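You operate a simulated robot arm through the tools that you are given. There is no shell and no other tool.

You are at the controls of a simulated robot arm. One attempt, no reset.

TASK
Wind the hose back onto the green reel.
Fine: first shut the hose lever and press the beige button till 0 psi shows; free the latch to wind, and lock it again.

It is judged by the outcome, as a careful person would: the job done as asked, and still so three seconds after it is handed in. It fails if anything else is knocked over, pushed out of place, dropped, spilled or broken.

THE ROBOT
A 6-joint arm with a four-finger gripper, fixed in place. Base frame: the origin is at the foot of the arm, x ahead of it, y to its left, z up; the work surface is at about z = 80. Readings come in cm, rad, newtons and seconds.
With the tool pointing down near the work surface it reaches from about 10 to 64 cm from the base axis. Its first joint turns from -2.897 to 2.897 rad. Payload 3.43 kg.
The TCP is the grasp point between the finger pads, 3 cm short of the fingertips. In the tool frame z runs along the fingers and y along their closing line. Largest opening 12 cm; the body of the gripper starts 8.5 cm behind the TCP.
Orientation is that of the tool frame in the base frame, as a unit quaternion [x, y, z, w]. With the fingers straight down and closing along the base's y, the tool's x points along the base's -x, its y along +y and its z along -z.

THE INTERFACE
- The arm moves only by the tool send_rows. Its argument "steps" is a list of rows, each an object of numbers (a shift or turn left out is 0, a gripper value left out holds the last): "jaw": the closure, from 0 (fully open) to 1 (shut); "x", "y", "z": the shift along the base's x, y, z in units of 40 mm (1.0 is 40 mm); "rx", "ry", "rz": the turn, a rotation vector about the base's x, y, z in units of 4 degrees (1.0 is 4 degrees). In form: [{"jaw": .., "x": .., "y": .., "z": .., "rx": .., "ry": .., "rz": ..}, ...]. A call has 1 to 20 rows; each row shifts and turns the commanded pose from where the row before left it. A call with a number of a shift or a turn outside -1 to 1 is refused whole. A row lasts 0.2 s, in which the tool goes at most 5 cm and 0.15 rad; a call with a longer step from one row to the next is refused whole, and so is a gripper value outside its range. Where a pose cannot be reached the arm comes as near as it can. A force on the tool above 90 N (or 10 N above the force at the start of the call, whichever is more), or a blocked arm, ends the call early, and 0.2 s more pass. Each finger halts on what it meets, pressing with about 36 N; the grip force reading is that of the motor and also rises with nothing between the fingers. The clock runs only during rows and for 0.2 s after the last one: add rows that do not move to give the fingers time. The reply holds the time, the measured pose of the TCP, the force on the tool along the base axes, the opening and the grip force, in the units named above and with some noise, with the torque about the TCP (base axes, N m) and any sound that the robot's microphone picked up.
- Cameras (640 x 400 px; columns grow to the right, rows downward): "scene" is fixed at [4.85, 64.88, 163.96]; the picture's right is [-0.74, -0.67, 0.00], its down [-0.46, 0.52, -0.72] and it looks along [0.48, -0.53, -0.69] (base axes); focal length 364 px, centre (320, 200). "wrist" rides on the gripper at [7.1, -1.7, -12.1] in the tool frame; the picture's right is [0.23, 0.97, 0.00], its down [-0.81, 0.19, -0.55] and it looks along [-0.54, 0.13, 0.83] (tool axes); focal length 275 px, centre (320, 200). There is no depth. A picture from a camera that has moved, and an enlarged one, comes with that camera's place and axes in the base frame and with its lens.
- get_image(camera): a new picture of that camera. The clock stands still meanwhile.
- raise_lower(by): slides the trunk up (or, below 0, down) by that many cm; the arm rides with it, the base frame stays. It gives what a move gives, with no picture.
- inspect(camera, box): a new picture of the part [left, top, right, bottom] of that camera's present view, enlarged. The clock stands still meanwhile.
- job_done(): hands the job in; it is judged then, once.

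Places have to be worked out from the pictures, the camera data and where the tool is seen. Open the gripper and draw the arm clear of the work before you hand the job in, unless the task says otherwise.

The tools are called as name(argument=value, ...) on one line, values as JSON. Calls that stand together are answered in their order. send_rows: Moves the arm, as the interface text tells. Its arguments: {"type":"object","properties":{"steps":{"type":"array","items":{"type":"object","properties":{"jaw":{"type":"number"},"x":{"type":"number"},"y":{"type":"number"},"z":{"type":"number"},"rx":{"type":"number"},"ry":{"type":"number"},"rz":{"type":"number"}}}}},"required":["steps"]} The other tools are called the same way: raise_lower (by) slides the trunk up or down; get_image (camera) takes a picture; inspect (camera, box) takes an enlarged picture of a part of a camera's view; job_done () hands the job in.

At the start:

```text
time_s: 0.0
tool_pos: [44.68, 18.53, 129.61]
ee_rot: [-0.001, 1.0, 0.0, 0.001]
force: [0.7, 0.5, -0.2]
torque: [0.02, 0.0, 0.0]
grip_width: 11.96
finger_force: 0.1
trunk travel left (down, up): [-32.5, 11.5]
```

scene: 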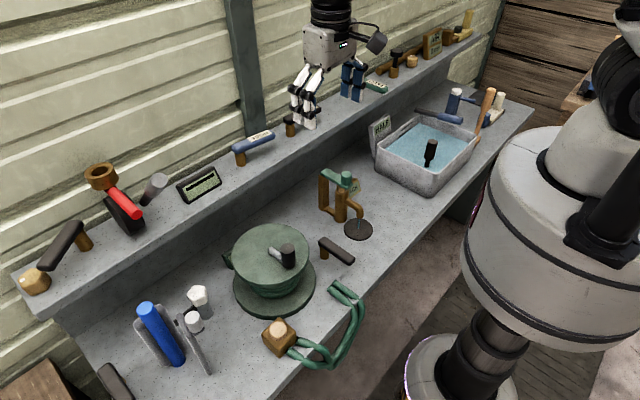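
wrist: 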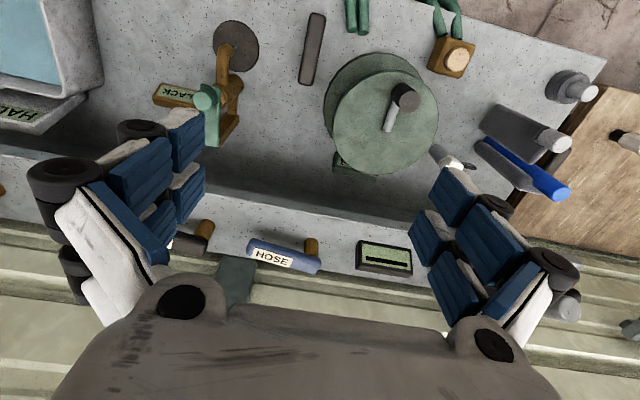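

I begin by looking closer at the scene to identify the hose lever, beige button, gauge display, and latch.

inspect(camera="scene", box=[200, 200, 400, 380])

inspect(camera="scene", box=[10, 110, 300, 300])

inspect(camera="scene", box=[280, 80, 480, 260])

inspect(camera="wrist", box=[140, 180, 480, 300])

inspect(camera="wrist", box=[280, 0, 620, 200])

inspect(camera="wrist", box=[100, 0, 360, 160])

inspect(camera="scene", box=[320, 0, 520, 120])

```text
2.22 times, centred on (300, 290) of scene
camera zoom: at [4.85, 64.88, 163.96], right [-0.74, -0.67, 0.0], down [-0.46, 0.52, -0.72], along [0.48, -0.53, -0.69], focal length 810 px, centre (364, 0)
```

zoom: 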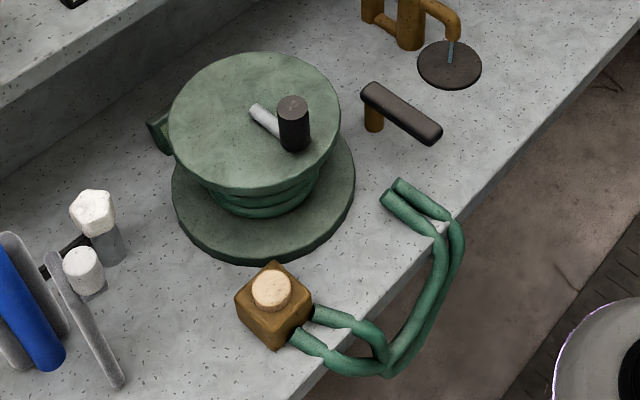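

```text
2.11 times, centred on (155, 205) of scene
camera zoom: at [4.85, 64.88, 163.96], right [-0.74, -0.67, 0.0], down [-0.46, 0.52, -0.72], along [0.48, -0.53, -0.69], focal length 767 px, centre (667, 190)
```

zoom: 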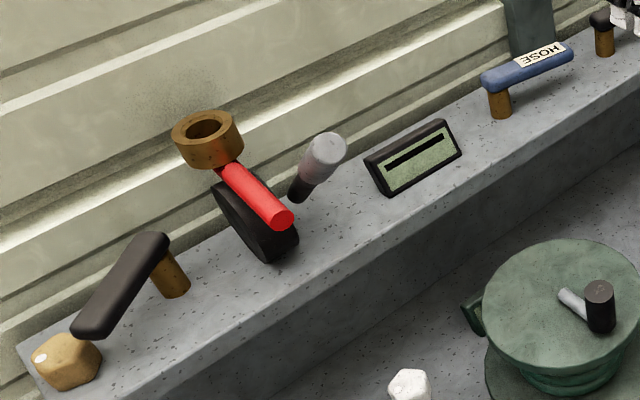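

```text
2.22 times, centred on (380, 170) of scene
camera zoom: at [4.85, 64.88, 163.96], right [-0.74, -0.67, 0.0], down [-0.46, 0.52, -0.72], along [0.48, -0.53, -0.69], focal length 810 px, centre (187, 267)
```

zoom: 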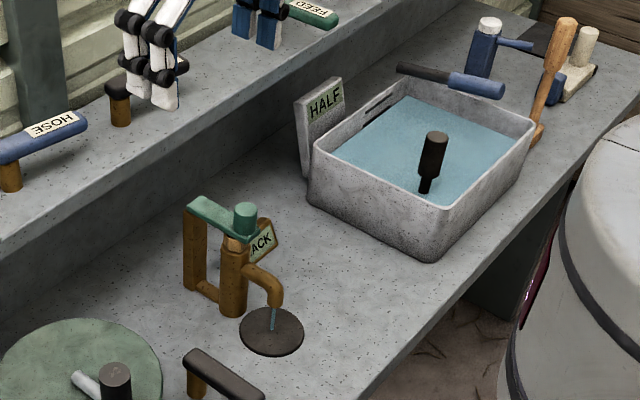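

```text
1.88 times, centred on (310, 240) of wrist
camera zoom: at [37.31, 16.8, 141.54], right [-0.23, 0.97, 0.0], down [0.81, 0.19, 0.55], along [0.54, 0.13, -0.83], focal length 518 px, centre (339, 125)
```

zoom: 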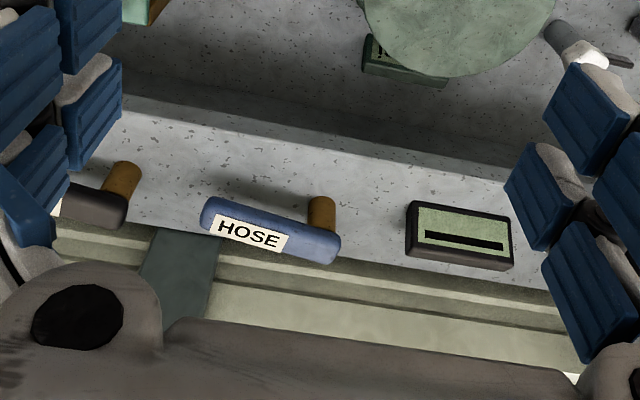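

```text
1.88 times, centred on (450, 100) of wrist
camera zoom: at [37.31, 16.8, 141.54], right [-0.23, 0.97, 0.0], down [0.81, 0.19, 0.55], along [0.54, 0.13, -0.83], focal length 518 px, centre (75, 388)
```

zoom: 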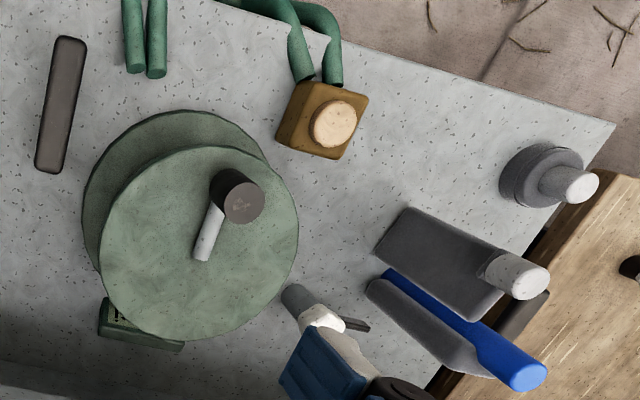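

```text
2.46 times, centred on (230, 80) of wrist
camera zoom: at [37.31, 16.8, 141.54], right [-0.23, 0.97, 0.0], down [0.81, 0.19, 0.55], along [0.54, 0.13, -0.83], focal length 678 px, centre (542, 495)
```

zoom: 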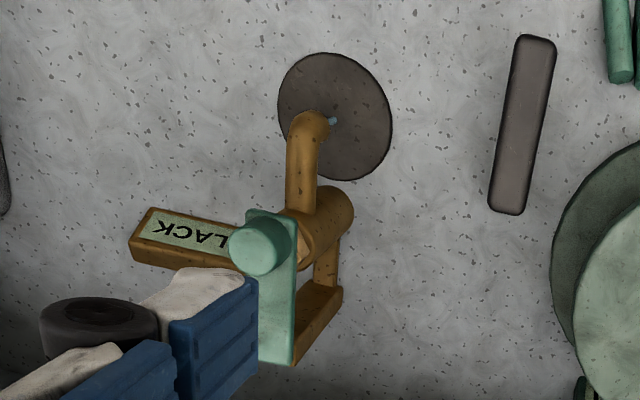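

```text
3.20 times, centred on (420, 60) of scene
camera zoom: at [4.85, 64.88, 163.96], right [-0.74, -0.67, 0.0], down [-0.46, 0.52, -0.72], along [0.48, -0.53, -0.69], focal length 1166 px, centre (0, 648)
```

zoom: 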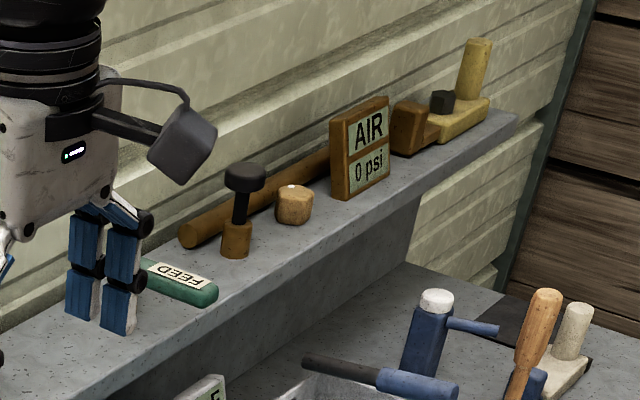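

The wrist view partly hides the labels behind the fingers. I move the tool back toward the base and left, keeping it high, to get clear views of the hose lever, display, reel and tap sign.

send_rows(steps=[{"x": -0.8, "z": 0.5}, {"x": -0.8, "y": 0.5}, {"x": -0.8, "y": 0.5}, {"x": -0.8, "y": 0.5}, {"x": -0.5, "y": 0.5}])

get_image(camera="wrist")

get_image(camera="scene")

```text
time_s: 1.2
tool_pos: [29.68, 26.51, 131.66]
ee_rot: [0.001, 1.0, 0.001, 0.0]
force: [0.4, 0.3, -0.1]
torque: [-0.05, -0.01, 0.0]
grip_width: 12.02
finger_force: 0.1
trunk travel left (down, up): [-32.5, 11.5]
```

```text
taken
camera wrist: at [22.41, 24.82, 143.62], right [-0.23, 0.97, 0.0], down [0.81, 0.19, 0.55], along [0.54, 0.13, -0.83], focal length 275 px, centre (320, 200)
```

wrist: 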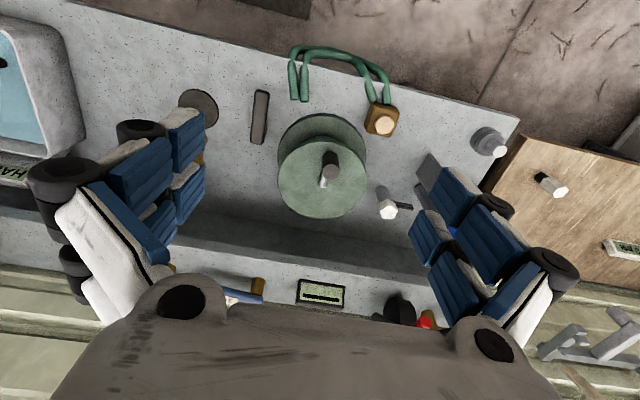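

```text
taken
```

scene: 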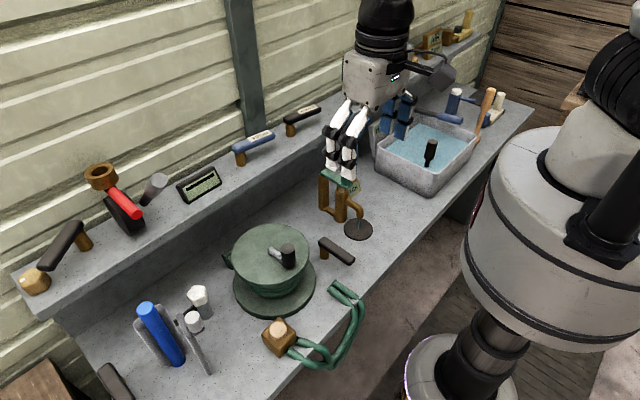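

A second labelled dark lever is now visible next to the HOSE lever. I enlarge both, plus the display and reel.

inspect(camera="scene", box=[220, 90, 340, 175])

inspect(camera="scene", box=[170, 150, 240, 210])

inspect(camera="wrist", box=[250, 260, 420, 330])

inspect(camera="wrist", box=[250, 30, 430, 220])

inspect(camera="scene", box=[300, 160, 390, 250])

inspect(camera="scene", box=[80, 270, 240, 400])

inspect(camera="wrist", box=[540, 150, 640, 270])

```text
4.71 times, centred on (280, 132) of scene
camera zoom: at [4.85, 64.88, 163.96], right [-0.74, -0.67, 0.0], down [-0.46, 0.52, -0.72], along [0.48, -0.53, -0.69], focal length 1714 px, centre (508, 518)
```

zoom: 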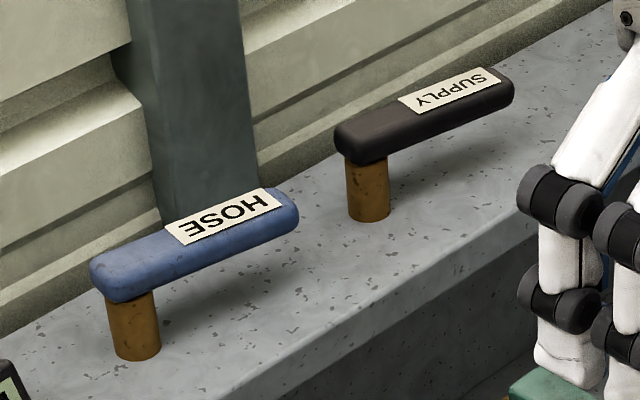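

```text
6.67 times, centred on (205, 180) of scene
camera zoom: at [4.85, 64.88, 163.96], right [-0.74, -0.67, 0.0], down [-0.46, 0.52, -0.72], along [0.48, -0.53, -0.69], focal length 2428 px, centre (1087, 333)
```

zoom: 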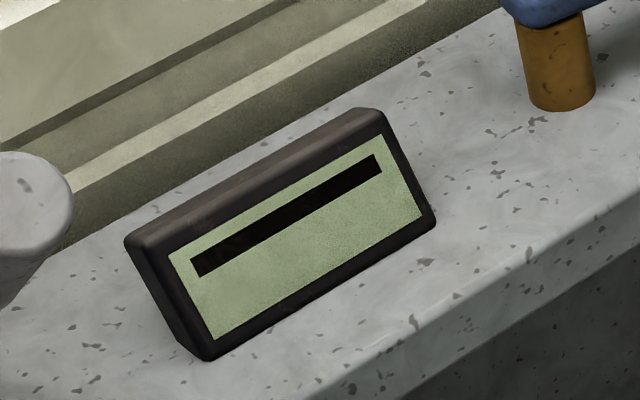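

```text
3.76 times, centred on (335, 295) of wrist
camera zoom: at [22.41, 24.82, 143.62], right [-0.23, 0.97, 0.0], down [0.81, 0.19, 0.55], along [0.54, 0.13, -0.83], focal length 1036 px, centre (264, -158)
```

zoom: 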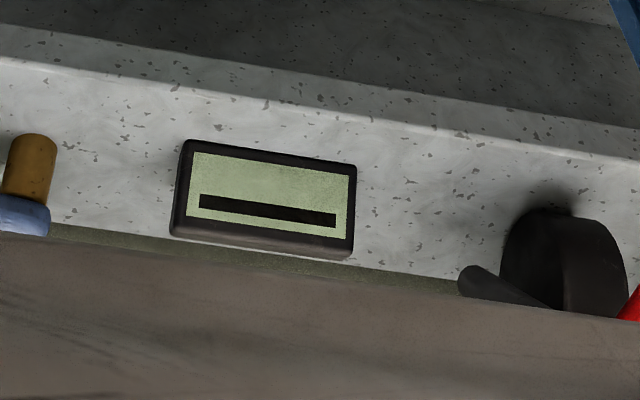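

```text
2.11 times, centred on (340, 125) of wrist
camera zoom: at [22.41, 24.82, 143.62], right [-0.23, 0.97, 0.0], down [0.81, 0.19, 0.55], along [0.54, 0.13, -0.83], focal length 580 px, centre (278, 358)
```

zoom: 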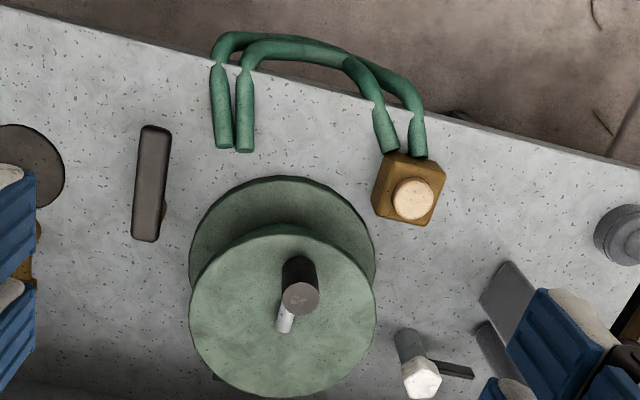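

```text
4.44 times, centred on (345, 205) of scene
camera zoom: at [4.85, 64.88, 163.96], right [-0.74, -0.67, 0.0], down [-0.46, 0.52, -0.72], along [0.48, -0.53, -0.69], focal length 1619 px, centre (209, 178)
```

zoom: 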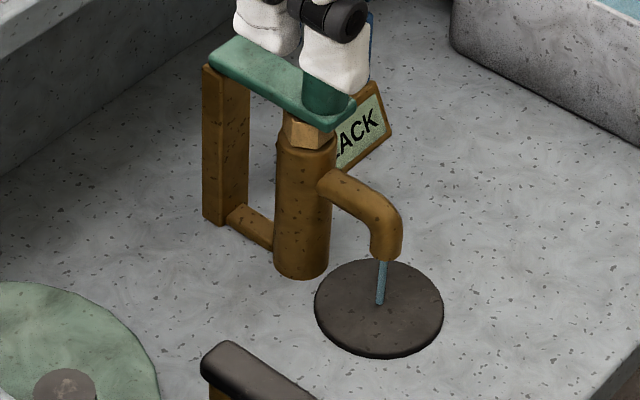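

```text
3.08 times, centred on (160, 335) of scene
camera zoom: at [4.85, 64.88, 163.96], right [-0.74, -0.67, 0.0], down [-0.46, 0.52, -0.72], along [0.48, -0.53, -0.69], focal length 1121 px, centre (812, -215)
```

zoom: 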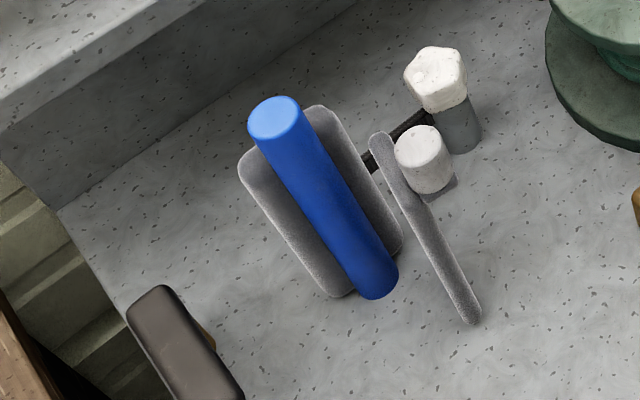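

```text
3.33 times, centred on (590, 210) of wrist
camera zoom: at [22.41, 24.82, 143.62], right [-0.23, 0.97, 0.0], down [0.81, 0.19, 0.55], along [0.54, 0.13, -0.83], focal length 918 px, centre (-580, 167)
```

zoom: 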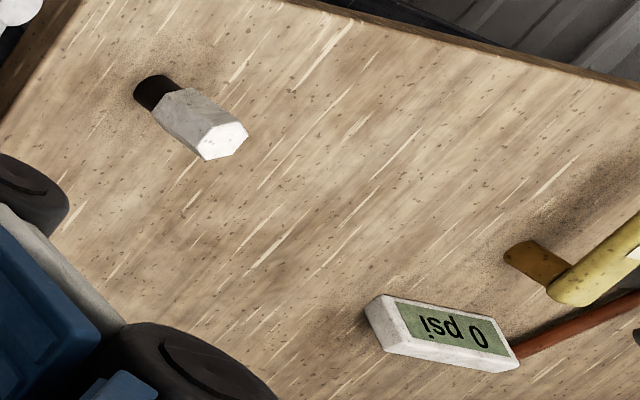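

There are several distractor gauges (AIR 0 psi, a 0 psi box on the wooden table to the left), and the panel near HOSE shows just a bar. I raise the trunk and look at other areas, especially the left side and the reel's wall side for the latch.

send_rows(steps=[{"y": 0.8, "rz": 1}, {"y": 0.8, "rz": 1}, {"y": 0.8, "rz": 1}, {"y": 0.8, "rz": 1}, {"rz": 1}, {"rz": 1}, {"rz": 1}, {"rz": 1}, {"rz": 1}, {"rz": 1}, {"rz": 1}])

get_image(camera="wrist")

inspect(camera="scene", box=[300, 150, 420, 250])

```text
time_s: 3.6
tool_pos: [29.71, 39.31, 131.51]
ee_rot: [-0.376, 0.927, 0.001, 0.0]
force: [0.7, -0.3, 0.1]
torque: [0.05, -0.01, -0.01]
grip_width: 12.0
finger_force: 0.1
trunk travel left (down, up): [-32.5, 11.5]
```

```text
taken
camera wrist: at [25.7, 33.09, 143.55], right [-0.84, 0.54, 0.0], down [0.45, 0.7, 0.55], along [0.3, 0.47, -0.83], focal length 275 px, centre (320, 200)
```

wrist: 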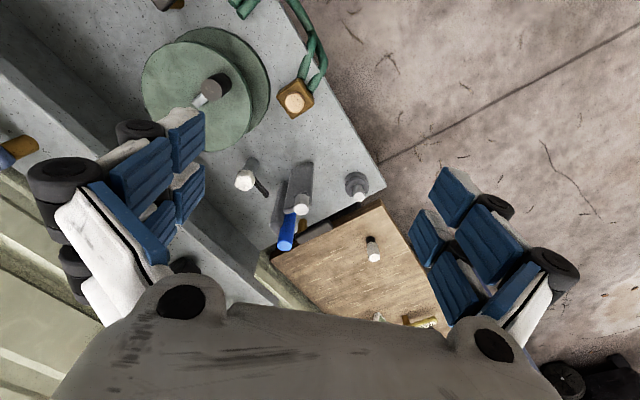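

```text
4.00 times, centred on (360, 200) of scene
camera zoom: at [4.85, 64.88, 163.96], right [-0.74, -0.67, 0.0], down [-0.46, 0.52, -0.72], along [0.48, -0.53, -0.69], focal length 1457 px, centre (160, 200)
```

zoom: 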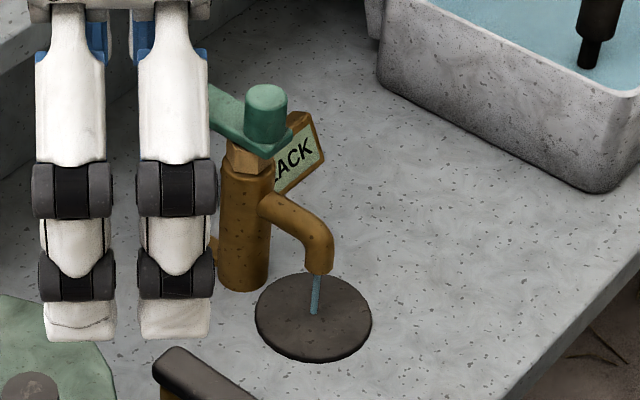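

Next I turn back and tilt the tool forward to look straight at the shelf display and levers from closer in.

send_rows(steps=[{"rz": -1}, {"rz": -1}, {"rz": -1}, {"rz": -1}, {"rz": -1, "y": -0.5}, {"rz": -1, "y": -0.5}, {"rz": -1, "y": -0.5}, {"rz": -1, "y": -0.5}, {"rz": -1, "y": -0.5}, {"rz": -1, "y": -0.5}, {"rz": -1}, {"ry": -1}, {"ry": -1}, {"ry": -1}, {"ry": -1}, {"ry": -1}])

get_image(camera="wrist")

```text
time_s: 7.0
tool_pos: [30.3, 26.95, 132.08]
ee_rot: [0.01, 0.984, 0.005, 0.18]
force: [-0.9, -0.3, 0.1]
torque: [-0.01, 0.01, 0.02]
grip_width: 11.99
finger_force: 0.0
trunk travel left (down, up): [-32.5, 11.5]
```

```text
taken
camera wrist: at [19.24, 25.39, 140.83], right [-0.2, 0.98, -0.07], down [0.57, 0.17, 0.81], along [0.8, 0.12, -0.59], focal length 275 px, centre (320, 200)
```

wrist: 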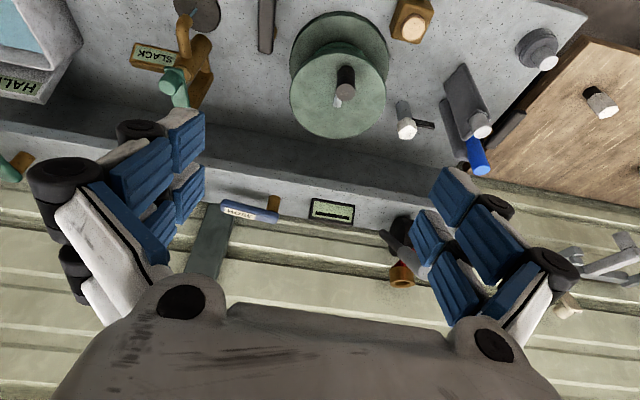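

The sign by the tap reads SLACK. Now I check the label on the reel's wall side, by turning the camera to look along +y from above it.

send_rows(steps=[{"ry": 1}, {"ry": 1}, {"ry": 1}, {"ry": 1}, {"ry": 1}, {"rz": 1, "x": 0.5, "y": -0.3}, {"rz": 1, "x": 0.5, "y": -0.3}, {"rz": 1, "x": 0.5, "y": -0.3}, {"rz": 1, "x": 0.5, "y": -0.3}, {"rz": 1, "x": 0.5, "y": -0.3}, {"rz": 1, "x": 0.5, "y": -0.3}, {"rz": 1, "x": 0.5}, {"rz": 1, "x": 0.5}, {"rz": 1, "x": 0.5}, {"rz": 1, "x": 0.5}, {"rz": 1, "x": 0.5}, {"rz": 1, "x": 0.5}, {"rz": 1}, {"rz": 1}, {"rz": 1}])

send_rows(steps=[{"rz": 1}, {"rz": 1}, {"rz": 1}, {"rz": 1}, {"rz": 1}, {"rz": 1}, {"rz": 1}])

get_image(camera="wrist")

```text
time_s: 11.2
tool_pos: [53.82, 20.04, 131.47]
ee_rot: [-0.501, 0.866, 0.0, 0.0]
force: [-0.3, -0.7, -0.1]
torque: [0.02, 0.0, 0.0]
grip_width: 11.99
finger_force: 0.0
trunk travel left (down, up): [-32.5, 11.5]
```

```text
time_s: 12.8
tool_pos: [53.82, 20.14, 131.67]
ee_rot: [-0.695, 0.719, -0.001, 0.0]
force: [0.5, 0.3, 0.0]
torque: [0.01, 0.04, -0.03]
grip_width: 12.0
finger_force: 0.0
trunk travel left (down, up): [-32.5, 11.5]
```

```text
taken
camera wrist: at [55.11, 12.89, 143.55], right [-0.98, -0.2, 0.0], down [-0.16, 0.82, 0.55], along [-0.11, 0.54, -0.83], focal length 275 px, centre (320, 200)
```

wrist: 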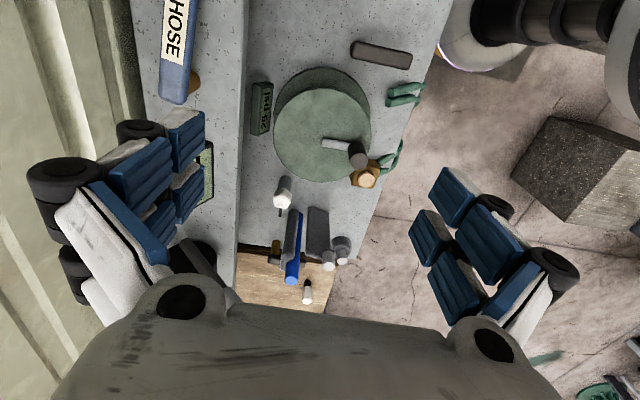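

inspect(camera="wrist", box=[230, 50, 390, 190])

inspect(camera="wrist", box=[240, 70, 300, 150])

inspect(camera="wrist", box=[330, 20, 450, 190])

inspect(camera="wrist", box=[100, 0, 240, 200])

inspect(camera="wrist", box=[230, 170, 360, 310])

```text
2.86 times, centred on (310, 120) of wrist
camera zoom: at [55.11, 12.89, 143.55], right [-0.98, -0.2, 0.0], down [-0.16, 0.82, 0.55], along [-0.11, 0.54, -0.83], focal length 786 px, centre (349, 429)
```

zoom: 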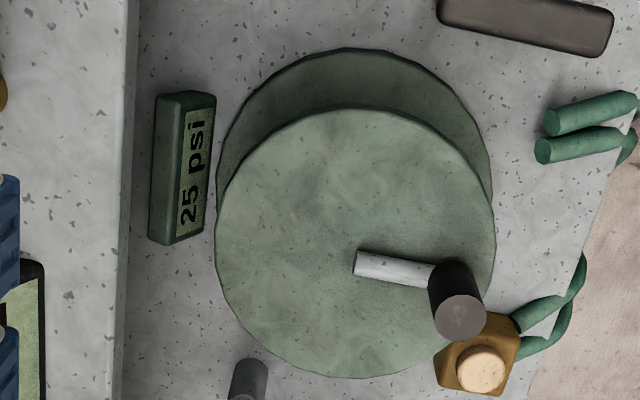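

```text
5.00 times, centred on (270, 110) of wrist
camera zoom: at [55.11, 12.89, 143.55], right [-0.98, -0.2, 0.0], down [-0.16, 0.82, 0.55], along [-0.11, 0.54, -0.83], focal length 1376 px, centre (570, 650)
```

zoom: 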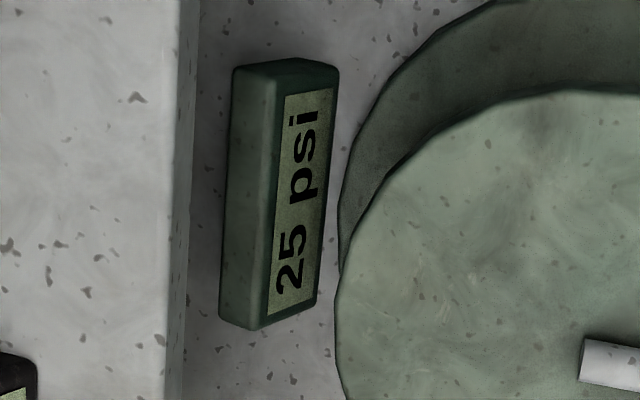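

```text
2.35 times, centred on (390, 105) of wrist
camera zoom: at [55.11, 12.89, 143.55], right [-0.98, -0.2, 0.0], down [-0.16, 0.82, 0.55], along [-0.11, 0.54, -0.83], focal length 648 px, centre (155, 424)
```

zoom: 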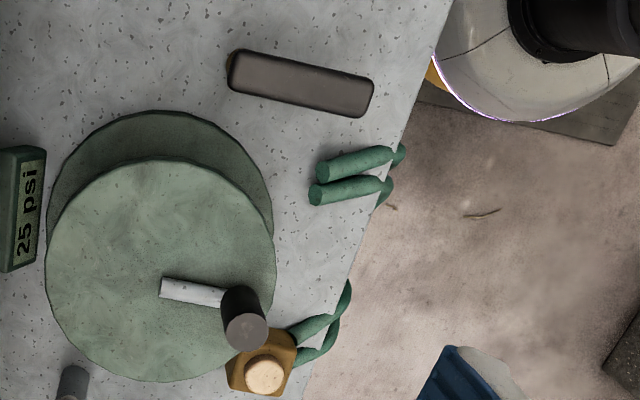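

```text
2.00 times, centred on (170, 100) of wrist
camera zoom: at [55.11, 12.89, 143.55], right [-0.98, -0.2, 0.0], down [-0.16, 0.82, 0.55], along [-0.11, 0.54, -0.83], focal length 551 px, centre (620, 400)
```

zoom: 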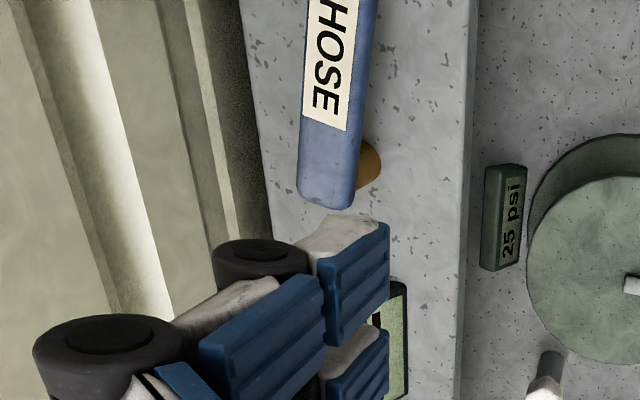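

```text
2.86 times, centred on (295, 240) of wrist
camera zoom: at [55.11, 12.89, 143.55], right [-0.98, -0.2, 0.0], down [-0.16, 0.82, 0.55], along [-0.11, 0.54, -0.83], focal length 786 px, centre (391, 86)
```

zoom: 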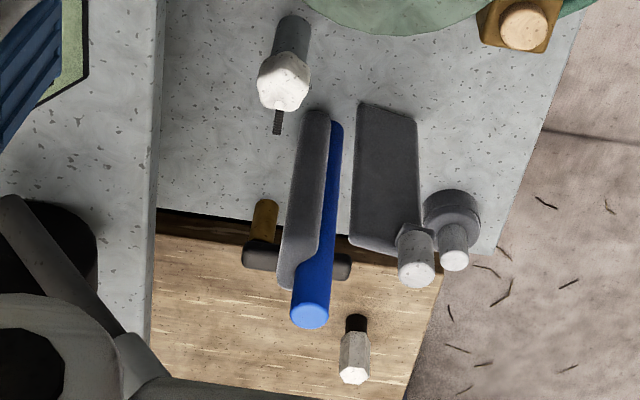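

The green gauge by the reel shows 25 psi, so that is the one to watch. Now I look for the latch: the candidates are the dark lever on the bench and the white hex knob with a dark bar beside the reel. I move closer for a better look.

send_rows(steps=[{"y": 1, "z": -0.4}, {"y": 1, "z": -0.4}, {"y": 0.5, "z": -0.4}])

get_image(camera="wrist")

inspect(camera="wrist", box=[200, 100, 420, 240])

inspect(camera="scene", box=[170, 220, 330, 350])

```text
time_s: 13.6
tool_pos: [53.75, 30.21, 126.81]
ee_rot: [-0.694, 0.72, 0.0, 0.0]
force: [0.9, 0.3, 0.2]
torque: [-0.06, 0.0, 0.0]
grip_width: 11.99
finger_force: 0.1
trunk travel left (down, up): [-32.5, 11.5]
```

```text
taken
camera wrist: at [55.1, 22.94, 138.77], right [-0.98, -0.2, 0.0], down [-0.16, 0.82, 0.55], along [-0.11, 0.54, -0.83], focal length 275 px, centre (320, 200)
```

wrist: 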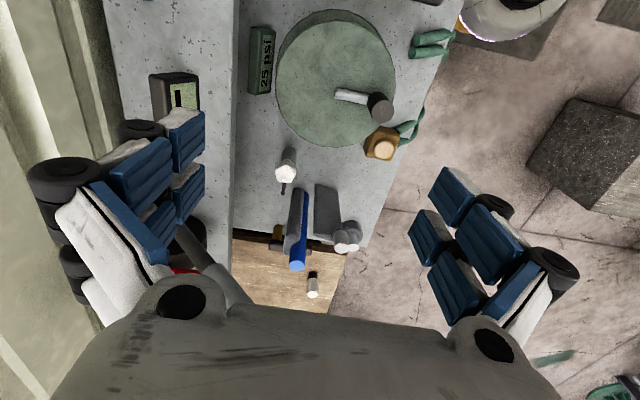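

```text
2.86 times, centred on (310, 170) of wrist
camera zoom: at [55.1, 22.94, 138.77], right [-0.98, -0.2, 0.0], down [-0.16, 0.82, 0.55], along [-0.11, 0.54, -0.83], focal length 786 px, centre (349, 286)
```

zoom: 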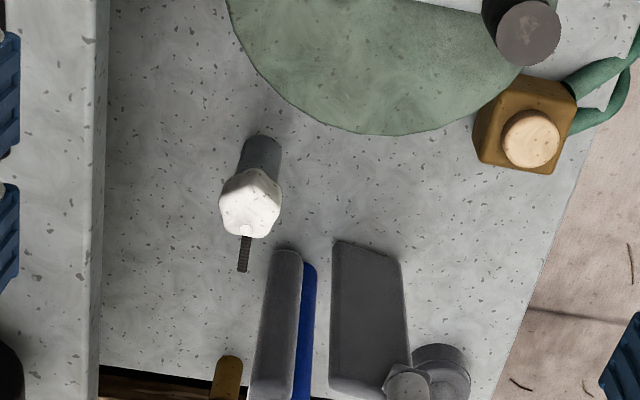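

```text
3.08 times, centred on (250, 285) of scene
camera zoom: at [4.85, 64.88, 163.96], right [-0.74, -0.67, 0.0], down [-0.46, 0.52, -0.72], along [0.48, -0.53, -0.69], focal length 1121 px, centre (535, -62)
```

zoom: 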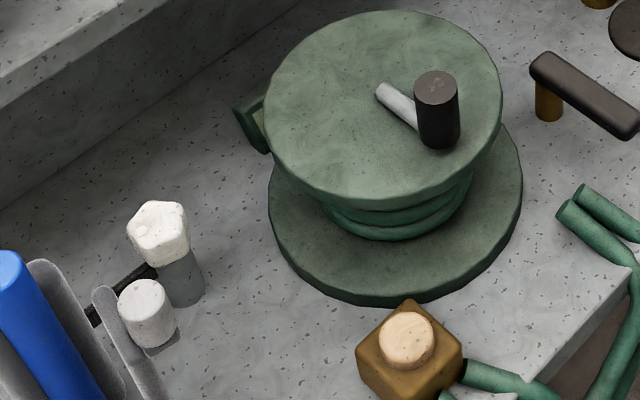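

I move back to the -y side and tilt to look at the reel from that side, at a shallower angle, to spot any latch under the flange and view the dark lever and tap.

send_rows(steps=[{"y": -1}, {"y": -1}, {"y": -1}, {"y": -1}, {"y": -1, "x": -0.5}, {"y": -1, "x": -0.5}, {"y": -1, "x": -0.5, "rx": 1}, {"rx": 1, "x": -0.5, "y": -0.5}, {"rx": 1}, {"rx": 1}, {"rx": 1, "z": -0.5}, {"rx": 1, "z": -0.5}])

get_image(camera="wrist")

```text
time_s: 16.2
tool_pos: [45.76, 0.12, 122.82]
ee_rot: [-0.679, 0.704, 0.149, 0.145]
force: [-0.2, 0.4, 0.6]
torque: [-0.02, 0.01, 0.02]
grip_width: 11.98
finger_force: 0.1
trunk travel left (down, up): [-32.5, 11.5]
```

```text
taken
camera wrist: at [47.12, -11.49, 130.72], right [-0.98, -0.18, -0.08], down [-0.16, 0.52, 0.84], along [-0.11, 0.83, -0.54], focal length 275 px, centre (320, 200)
```

wrist: 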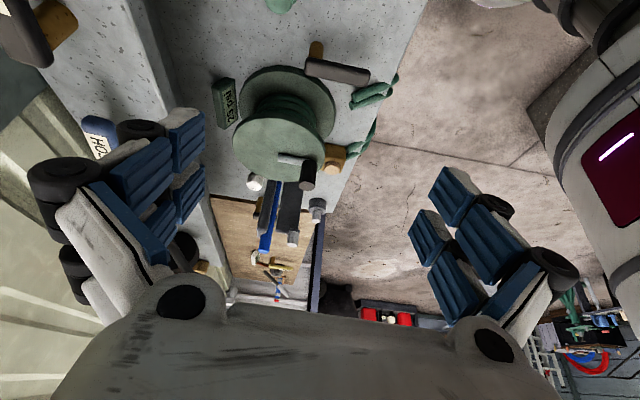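

inspect(camera="wrist", box=[200, 20, 420, 220])

inspect(camera="scene", box=[290, 130, 500, 270])

inspect(camera="scene", box=[310, 220, 380, 280])

get_image(camera="scene")

```text
2.00 times, centred on (310, 120) of wrist
camera zoom: at [47.12, -11.49, 130.72], right [-0.98, -0.18, -0.08], down [-0.16, 0.52, 0.84], along [-0.11, 0.83, -0.54], focal length 551 px, centre (340, 360)
```

zoom: 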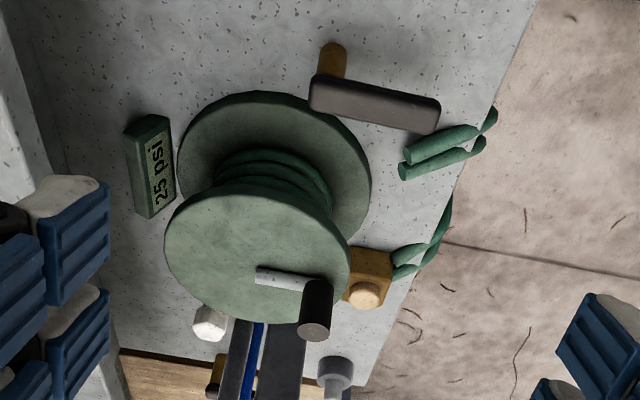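

```text
2.86 times, centred on (395, 200) of scene
camera zoom: at [4.85, 64.88, 163.96], right [-0.74, -0.67, 0.0], down [-0.46, 0.52, -0.72], along [0.48, -0.53, -0.69], focal length 1041 px, centre (106, 200)
```

zoom: 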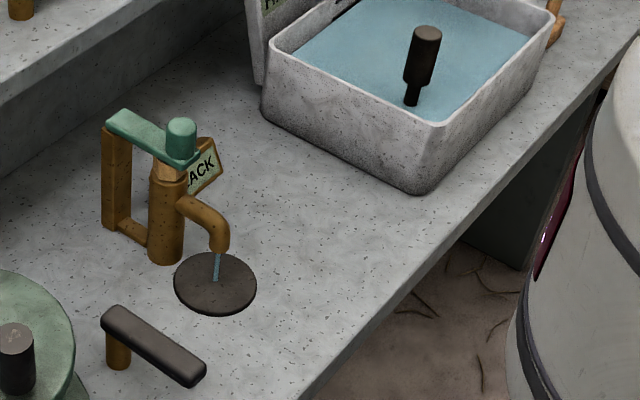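

```text
6.67 times, centred on (345, 250) of scene
camera zoom: at [4.85, 64.88, 163.96], right [-0.74, -0.67, 0.0], down [-0.46, 0.52, -0.72], along [0.48, -0.53, -0.69], focal length 2428 px, centre (153, -133)
```

zoom: 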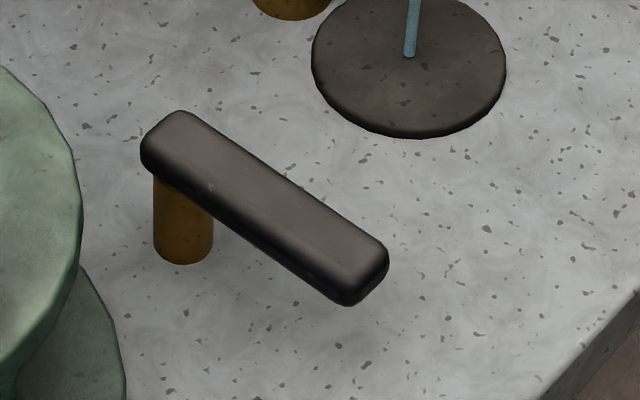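

```text
taken
```

scene: 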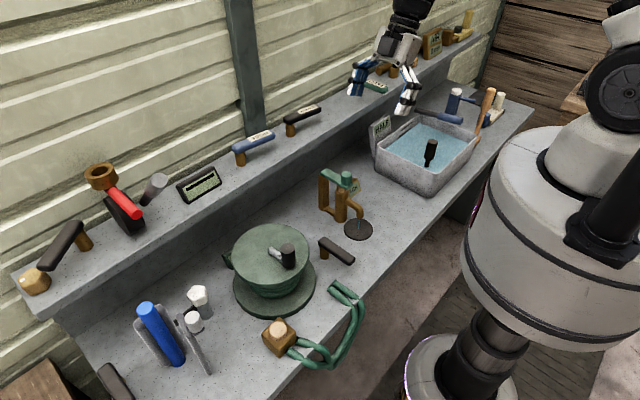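

The dark unlabelled lever beside the reel is the most likely latch, and the HOSE lever sits on the shelf near (70, 23, 108), its free end near y≈12. I turn the tool back to its plain orientation, close the fingers and go above the shelf to test reach.

send_rows(steps=[{"jaw": 1, "rx": -1, "z": 0.4}, {"rx": -1, "z": 0.3}, {"rx": -1}, {"rx": -1}, {"rx": -1}, {"rx": -1}, {"rz": -1}, {"rz": -1}, {"rz": -1}, {"rz": -1}, {"rz": -1}, {"rz": -1}, {"rz": -1}, {"rz": -1}, {"rz": -1}, {"rz": -1}, {"rz": -1}, {"rz": -1}, {"rz": -1}, {"rz": -1}])

send_rows(steps=[{"rz": -1}, {"rz": -1}, {"rz": -1}, {"rz": -1}, {"rz": -1, "x": 0.5, "y": 0.5}, {"rz": -1, "x": 0.5, "y": 0.5}, {"rz": -1, "x": 0.5, "y": 0.5}, {"rz": -1, "x": 0.5, "y": 0.5}, {"x": 0.5, "y": 0.5}, {"x": 0.5, "y": 0.5}])

get_image(camera="wrist")

get_image(camera="scene")

```text
time_s: 20.4
tool_pos: [45.87, 0.06, 125.6]
ee_rot: [-0.275, 0.961, 0.0, 0.0]
force: [0.0, 0.5, 0.0]
torque: [0.02, -0.02, 0.03]
grip_width: 0.0
finger_force: 34.0
trunk travel left (down, up): [-32.5, 11.5]
```

```text
time_s: 22.6
tool_pos: [57.92, 12.25, 125.61]
ee_rot: [0.0, 1.0, 0.0, 0.0]
force: [-0.1, -0.4, -0.4]
torque: [-0.05, 0.03, -0.01]
grip_width: 0.0
finger_force: 33.0
trunk travel left (down, up): [-32.5, 11.5]
```

```text
taken
camera wrist: at [50.66, 10.55, 137.59], right [-0.23, 0.97, 0.0], down [0.81, 0.19, 0.55], along [0.54, 0.13, -0.83], focal length 275 px, centre (320, 200)
```

wrist: 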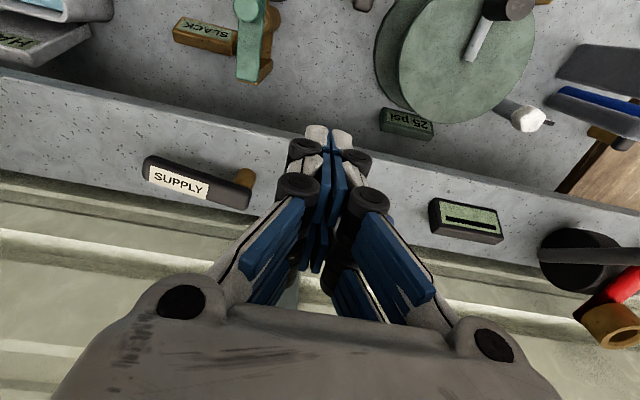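

```text
taken
```

scene: 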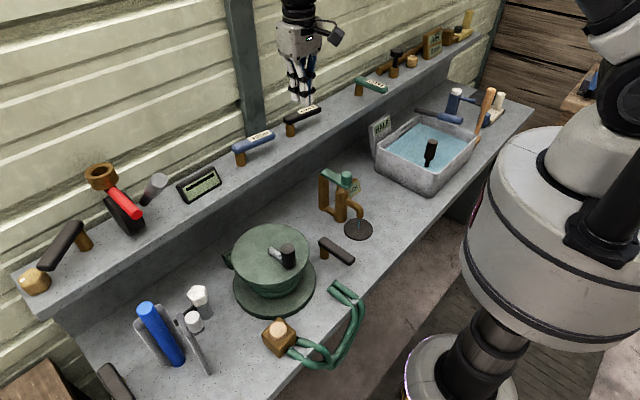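

The SUPPLY post triangulates to (71.5, 4.5), which confirms my estimates. Now I extend to x≈73.5 behind the HOSE lever tip, still high.

send_rows(steps=[{"x": 0.8, "y": 0.1}, {"x": 0.8, "y": 0.1}, {"x": 0.8, "y": 0.1}, {"x": 0.8, "y": 0.1}, {"x": 0.7, "y": 0.1}])

get_image(camera="scene")

get_image(camera="wrist")

```text
time_s: 23.8
tool_pos: [69.6, 13.52, 125.39]
ee_rot: [0.0, 1.0, -0.001, 0.0]
force: [-0.1, 1.0, 0.0]
torque: [-0.03, 0.05, 0.01]
grip_width: 0.0
finger_force: 33.3
out of reach, approached as far as the arm can: row 4, 5
trunk travel left (down, up): [-32.5, 11.5]
```

```text
taken
```

scene: 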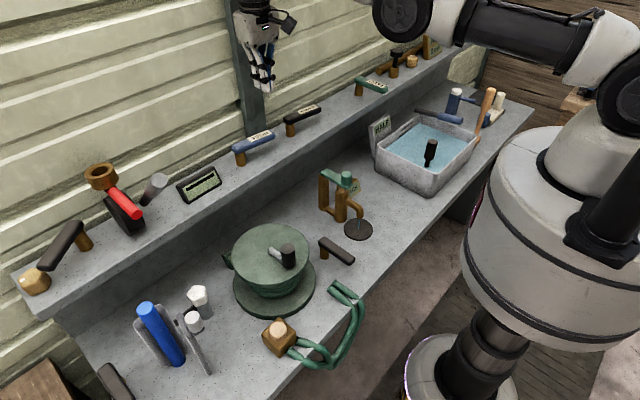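

```text
taken
camera wrist: at [62.23, 11.69, 137.35], right [-0.23, 0.97, 0.0], down [0.81, 0.19, 0.55], along [0.54, 0.13, -0.83], focal length 275 px, centre (320, 200)
```

wrist: 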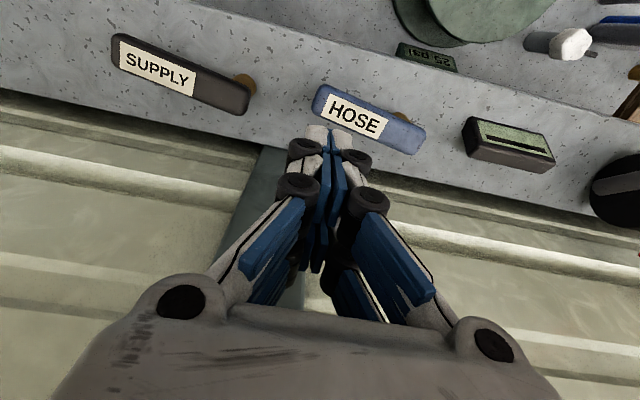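

Reach straight down ends at x≈69.6, so I tilt the tool about 20° forward. The HOSE lever spans y≈13.4–24.6, back edge x≈71.5, top z≈110.

send_rows(steps=[{"ry": -1}, {"ry": -1}, {"ry": -1}, {"ry": -1}, {"ry": -1}, {}])

```text
time_s: 25.2
tool_pos: [69.86, 13.54, 125.27]
ee_rot: [0.001, 0.985, 0.001, 0.173]
force: [-0.8, 0.3, -0.1]
torque: [-0.01, 0.01, 0.04]
grip_width: 0.01
finger_force: 33.6
out of reach, approached as far as the arm can: row 1
trunk travel left (down, up): [-32.5, 11.5]
```

Commanded pose is clipped to the reached one. Now I shift to x≈74.3, y≈15.5 behind the lever, still above it.

send_rows(steps=[{"x": 0.5, "y": 0.25}, {"x": 0.6, "y": 0.25}, {"z": -0.5}, {"z": -0.5}, {}])

get_image(camera="scene")

get_image(camera="wrist")

```text
time_s: 26.4
tool_pos: [74.31, 15.49, 121.39]
ee_rot: [0.0, 0.985, -0.001, 0.174]
force: [-0.5, -0.1, -0.6]
torque: [0.0, -0.01, 0.0]
grip_width: 0.01
finger_force: 33.2
trunk travel left (down, up): [-32.5, 11.5]
```

```text
taken
```

scene: 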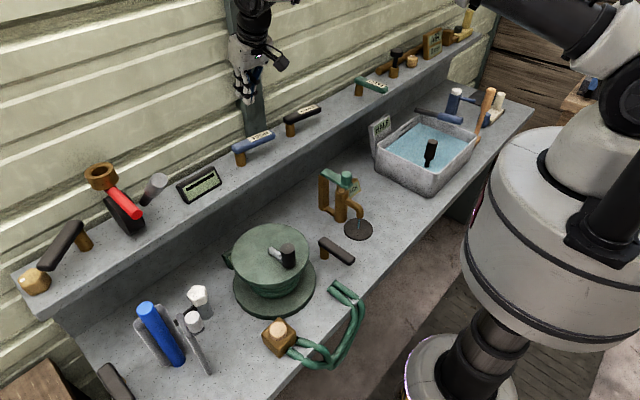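

```text
taken
camera wrist: at [63.31, 13.8, 130.19], right [-0.22, 0.97, -0.08], down [0.57, 0.19, 0.8], along [0.79, 0.13, -0.6], focal length 275 px, centre (320, 200)
```

wrist: 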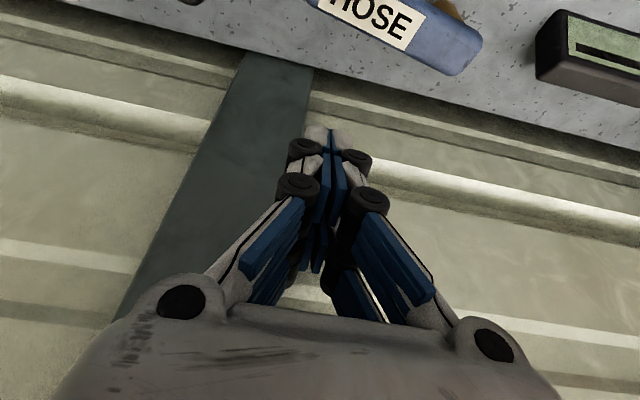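

I descend behind the lever in small steps, watching the force.

send_rows(steps=[{"z": -0.5}, {"z": -0.5}, {"z": -0.5}, {"z": -0.4}, {}])

inspect(camera="scene", box=[200, 60, 320, 180])

get_image(camera="wrist")

```text
time_s: 27.6
tool_pos: [74.35, 15.54, 113.74]
ee_rot: [0.0, 0.985, -0.001, 0.175]
force: [-0.2, 0.6, -0.4]
torque: [0.0, 0.02, 0.0]
grip_width: 0.0
finger_force: 33.4
trunk travel left (down, up): [-32.5, 11.5]
```

```text
3.33 times, centred on (260, 120) of scene
camera zoom: at [4.85, 64.88, 163.96], right [-0.74, -0.67, 0.0], down [-0.46, 0.52, -0.72], along [0.48, -0.53, -0.69], focal length 1214 px, centre (520, 467)
```

zoom: 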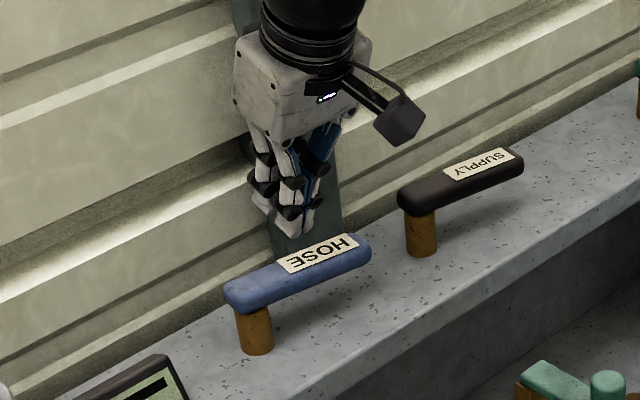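

```text
taken
camera wrist: at [63.34, 13.78, 122.54], right [-0.22, 0.97, -0.08], down [0.57, 0.19, 0.8], along [0.79, 0.13, -0.6], focal length 275 px, centre (320, 200)
```

wrist: 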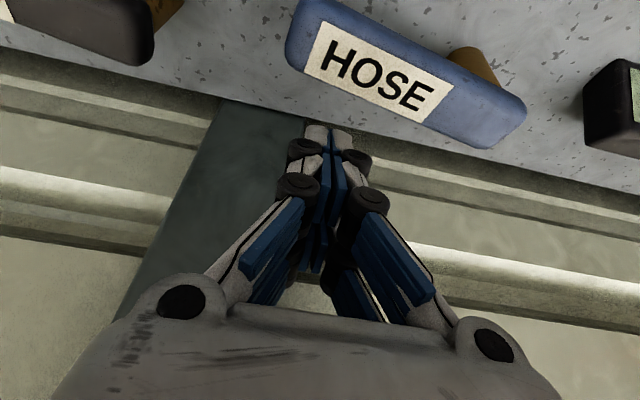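

Clear of the lever. I go down a further 3.5 cm so the tips sit behind the lever bar.

send_rows(steps=[{"z": -0.45}, {"z": -0.45}, {}])

inspect(camera="scene", box=[200, 60, 320, 180])

get_image(camera="wrist")

```text
time_s: 28.4
tool_pos: [74.37, 15.48, 110.13]
ee_rot: [0.0, 0.985, -0.001, 0.174]
force: [0.6, 0.3, 0.3]
torque: [-0.01, -0.02, 0.04]
grip_width: 0.0
finger_force: 33.2
trunk travel left (down, up): [-32.5, 11.5]
```

```text
3.33 times, centred on (260, 120) of scene
camera zoom: at [4.85, 64.88, 163.96], right [-0.74, -0.67, 0.0], down [-0.46, 0.52, -0.72], along [0.48, -0.53, -0.69], focal length 1214 px, centre (520, 467)
```

zoom: 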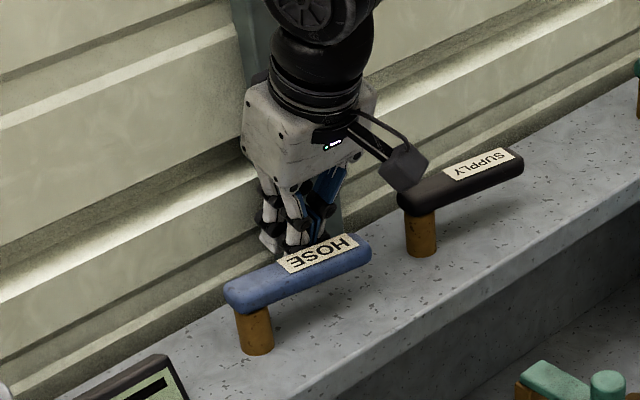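

```text
taken
camera wrist: at [63.3, 13.75, 118.92], right [-0.22, 0.97, -0.08], down [0.57, 0.19, 0.8], along [0.79, 0.13, -0.6], focal length 275 px, centre (320, 200)
```

wrist: 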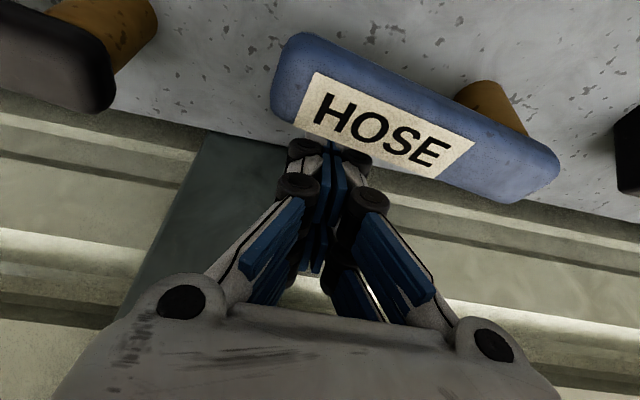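

The tips are hidden behind the lever, so I'm well placed. I pull gently toward the robot in 0.6 cm steps.

send_rows(steps=[{"x": -0.15}, {"x": -0.15}, {"x": -0.15}, {"x": -0.15}, {"x": -0.15}, {}])

inspect(camera="scene", box=[200, 60, 320, 180])

```text
time_s: 29.8
tool_pos: [71.33, 15.49, 110.09]
ee_rot: [0.0, 0.985, 0.0, 0.173]
force: [-0.2, -0.2, 0.2]
torque: [0.02, 0.0, 0.02]
grip_width: 0.0
finger_force: 33.3
trunk travel left (down, up): [-32.5, 11.5]
```

```text
3.33 times, centred on (260, 120) of scene
camera zoom: at [4.85, 64.88, 163.96], right [-0.74, -0.67, 0.0], down [-0.46, 0.52, -0.72], along [0.48, -0.53, -0.69], focal length 1214 px, centre (520, 467)
```

zoom: 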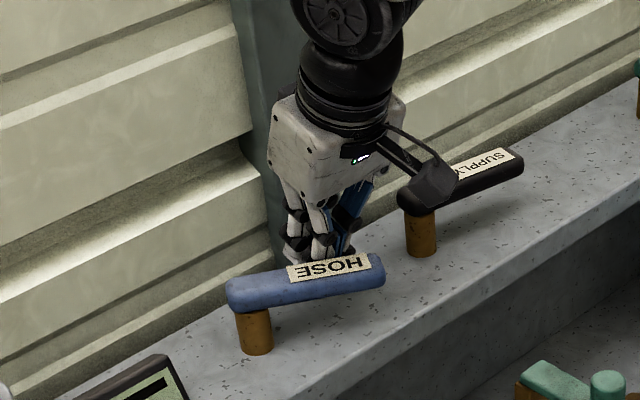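

The lever swings freely. I continue along the arc about its post at (70.4, 23) in small steps.

send_rows(steps=[{"x": -0.24, "y": 0.02}, {"x": -0.24, "y": 0.02}, {"x": -0.24, "y": 0.04}, {"x": -0.23, "y": 0.09}, {"x": -0.22, "y": 0.1}, {"x": -0.2, "y": 0.14}, {"x": -0.19, "y": 0.16}, {}])

inspect(camera="scene", box=[200, 60, 320, 180])

```text
time_s: 31.6
tool_pos: [65.08, 17.81, 110.08]
ee_rot: [0.0, 0.985, 0.0, 0.174]
force: [-0.9, 0.2, 0.7]
torque: [-0.02, 0.04, -0.01]
grip_width: 0.01
finger_force: 33.3
trunk travel left (down, up): [-32.5, 11.5]
```

```text
3.33 times, centred on (260, 120) of scene
camera zoom: at [4.85, 64.88, 163.96], right [-0.74, -0.67, 0.0], down [-0.46, 0.52, -0.72], along [0.48, -0.53, -0.69], focal length 1214 px, centre (520, 467)
```

zoom: 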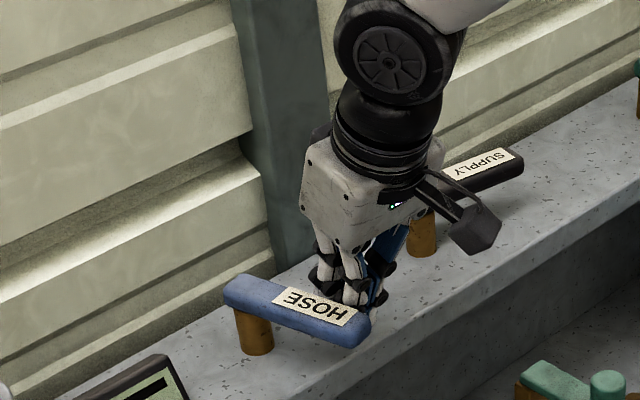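

It is following well at about 60°. I continue toward 90°, watching for the stop.

send_rows(steps=[{"x": -0.15, "y": 0.17}, {"x": -0.15, "y": 0.19}, {"x": -0.1, "y": 0.19}, {"x": -0.08, "y": 0.19}, {}])

inspect(camera="scene", box=[200, 60, 320, 180])

```text
time_s: 32.8
tool_pos: [63.59, 19.92, 110.03]
ee_rot: [0.003, 0.985, 0.001, 0.173]
force: [20.4, -38.4, -0.3]
torque: [0.25, 0.09, -0.28]
grip_width: 0.0
finger_force: 33.5
trunk travel left (down, up): [-32.5, 11.5]
```

```text
3.33 times, centred on (260, 120) of scene
camera zoom: at [4.85, 64.88, 163.96], right [-0.74, -0.67, 0.0], down [-0.46, 0.52, -0.72], along [0.48, -0.53, -0.69], focal length 1214 px, centre (520, 467)
```

zoom: 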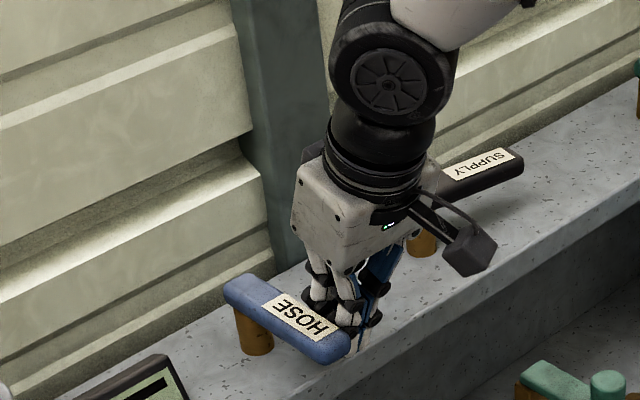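

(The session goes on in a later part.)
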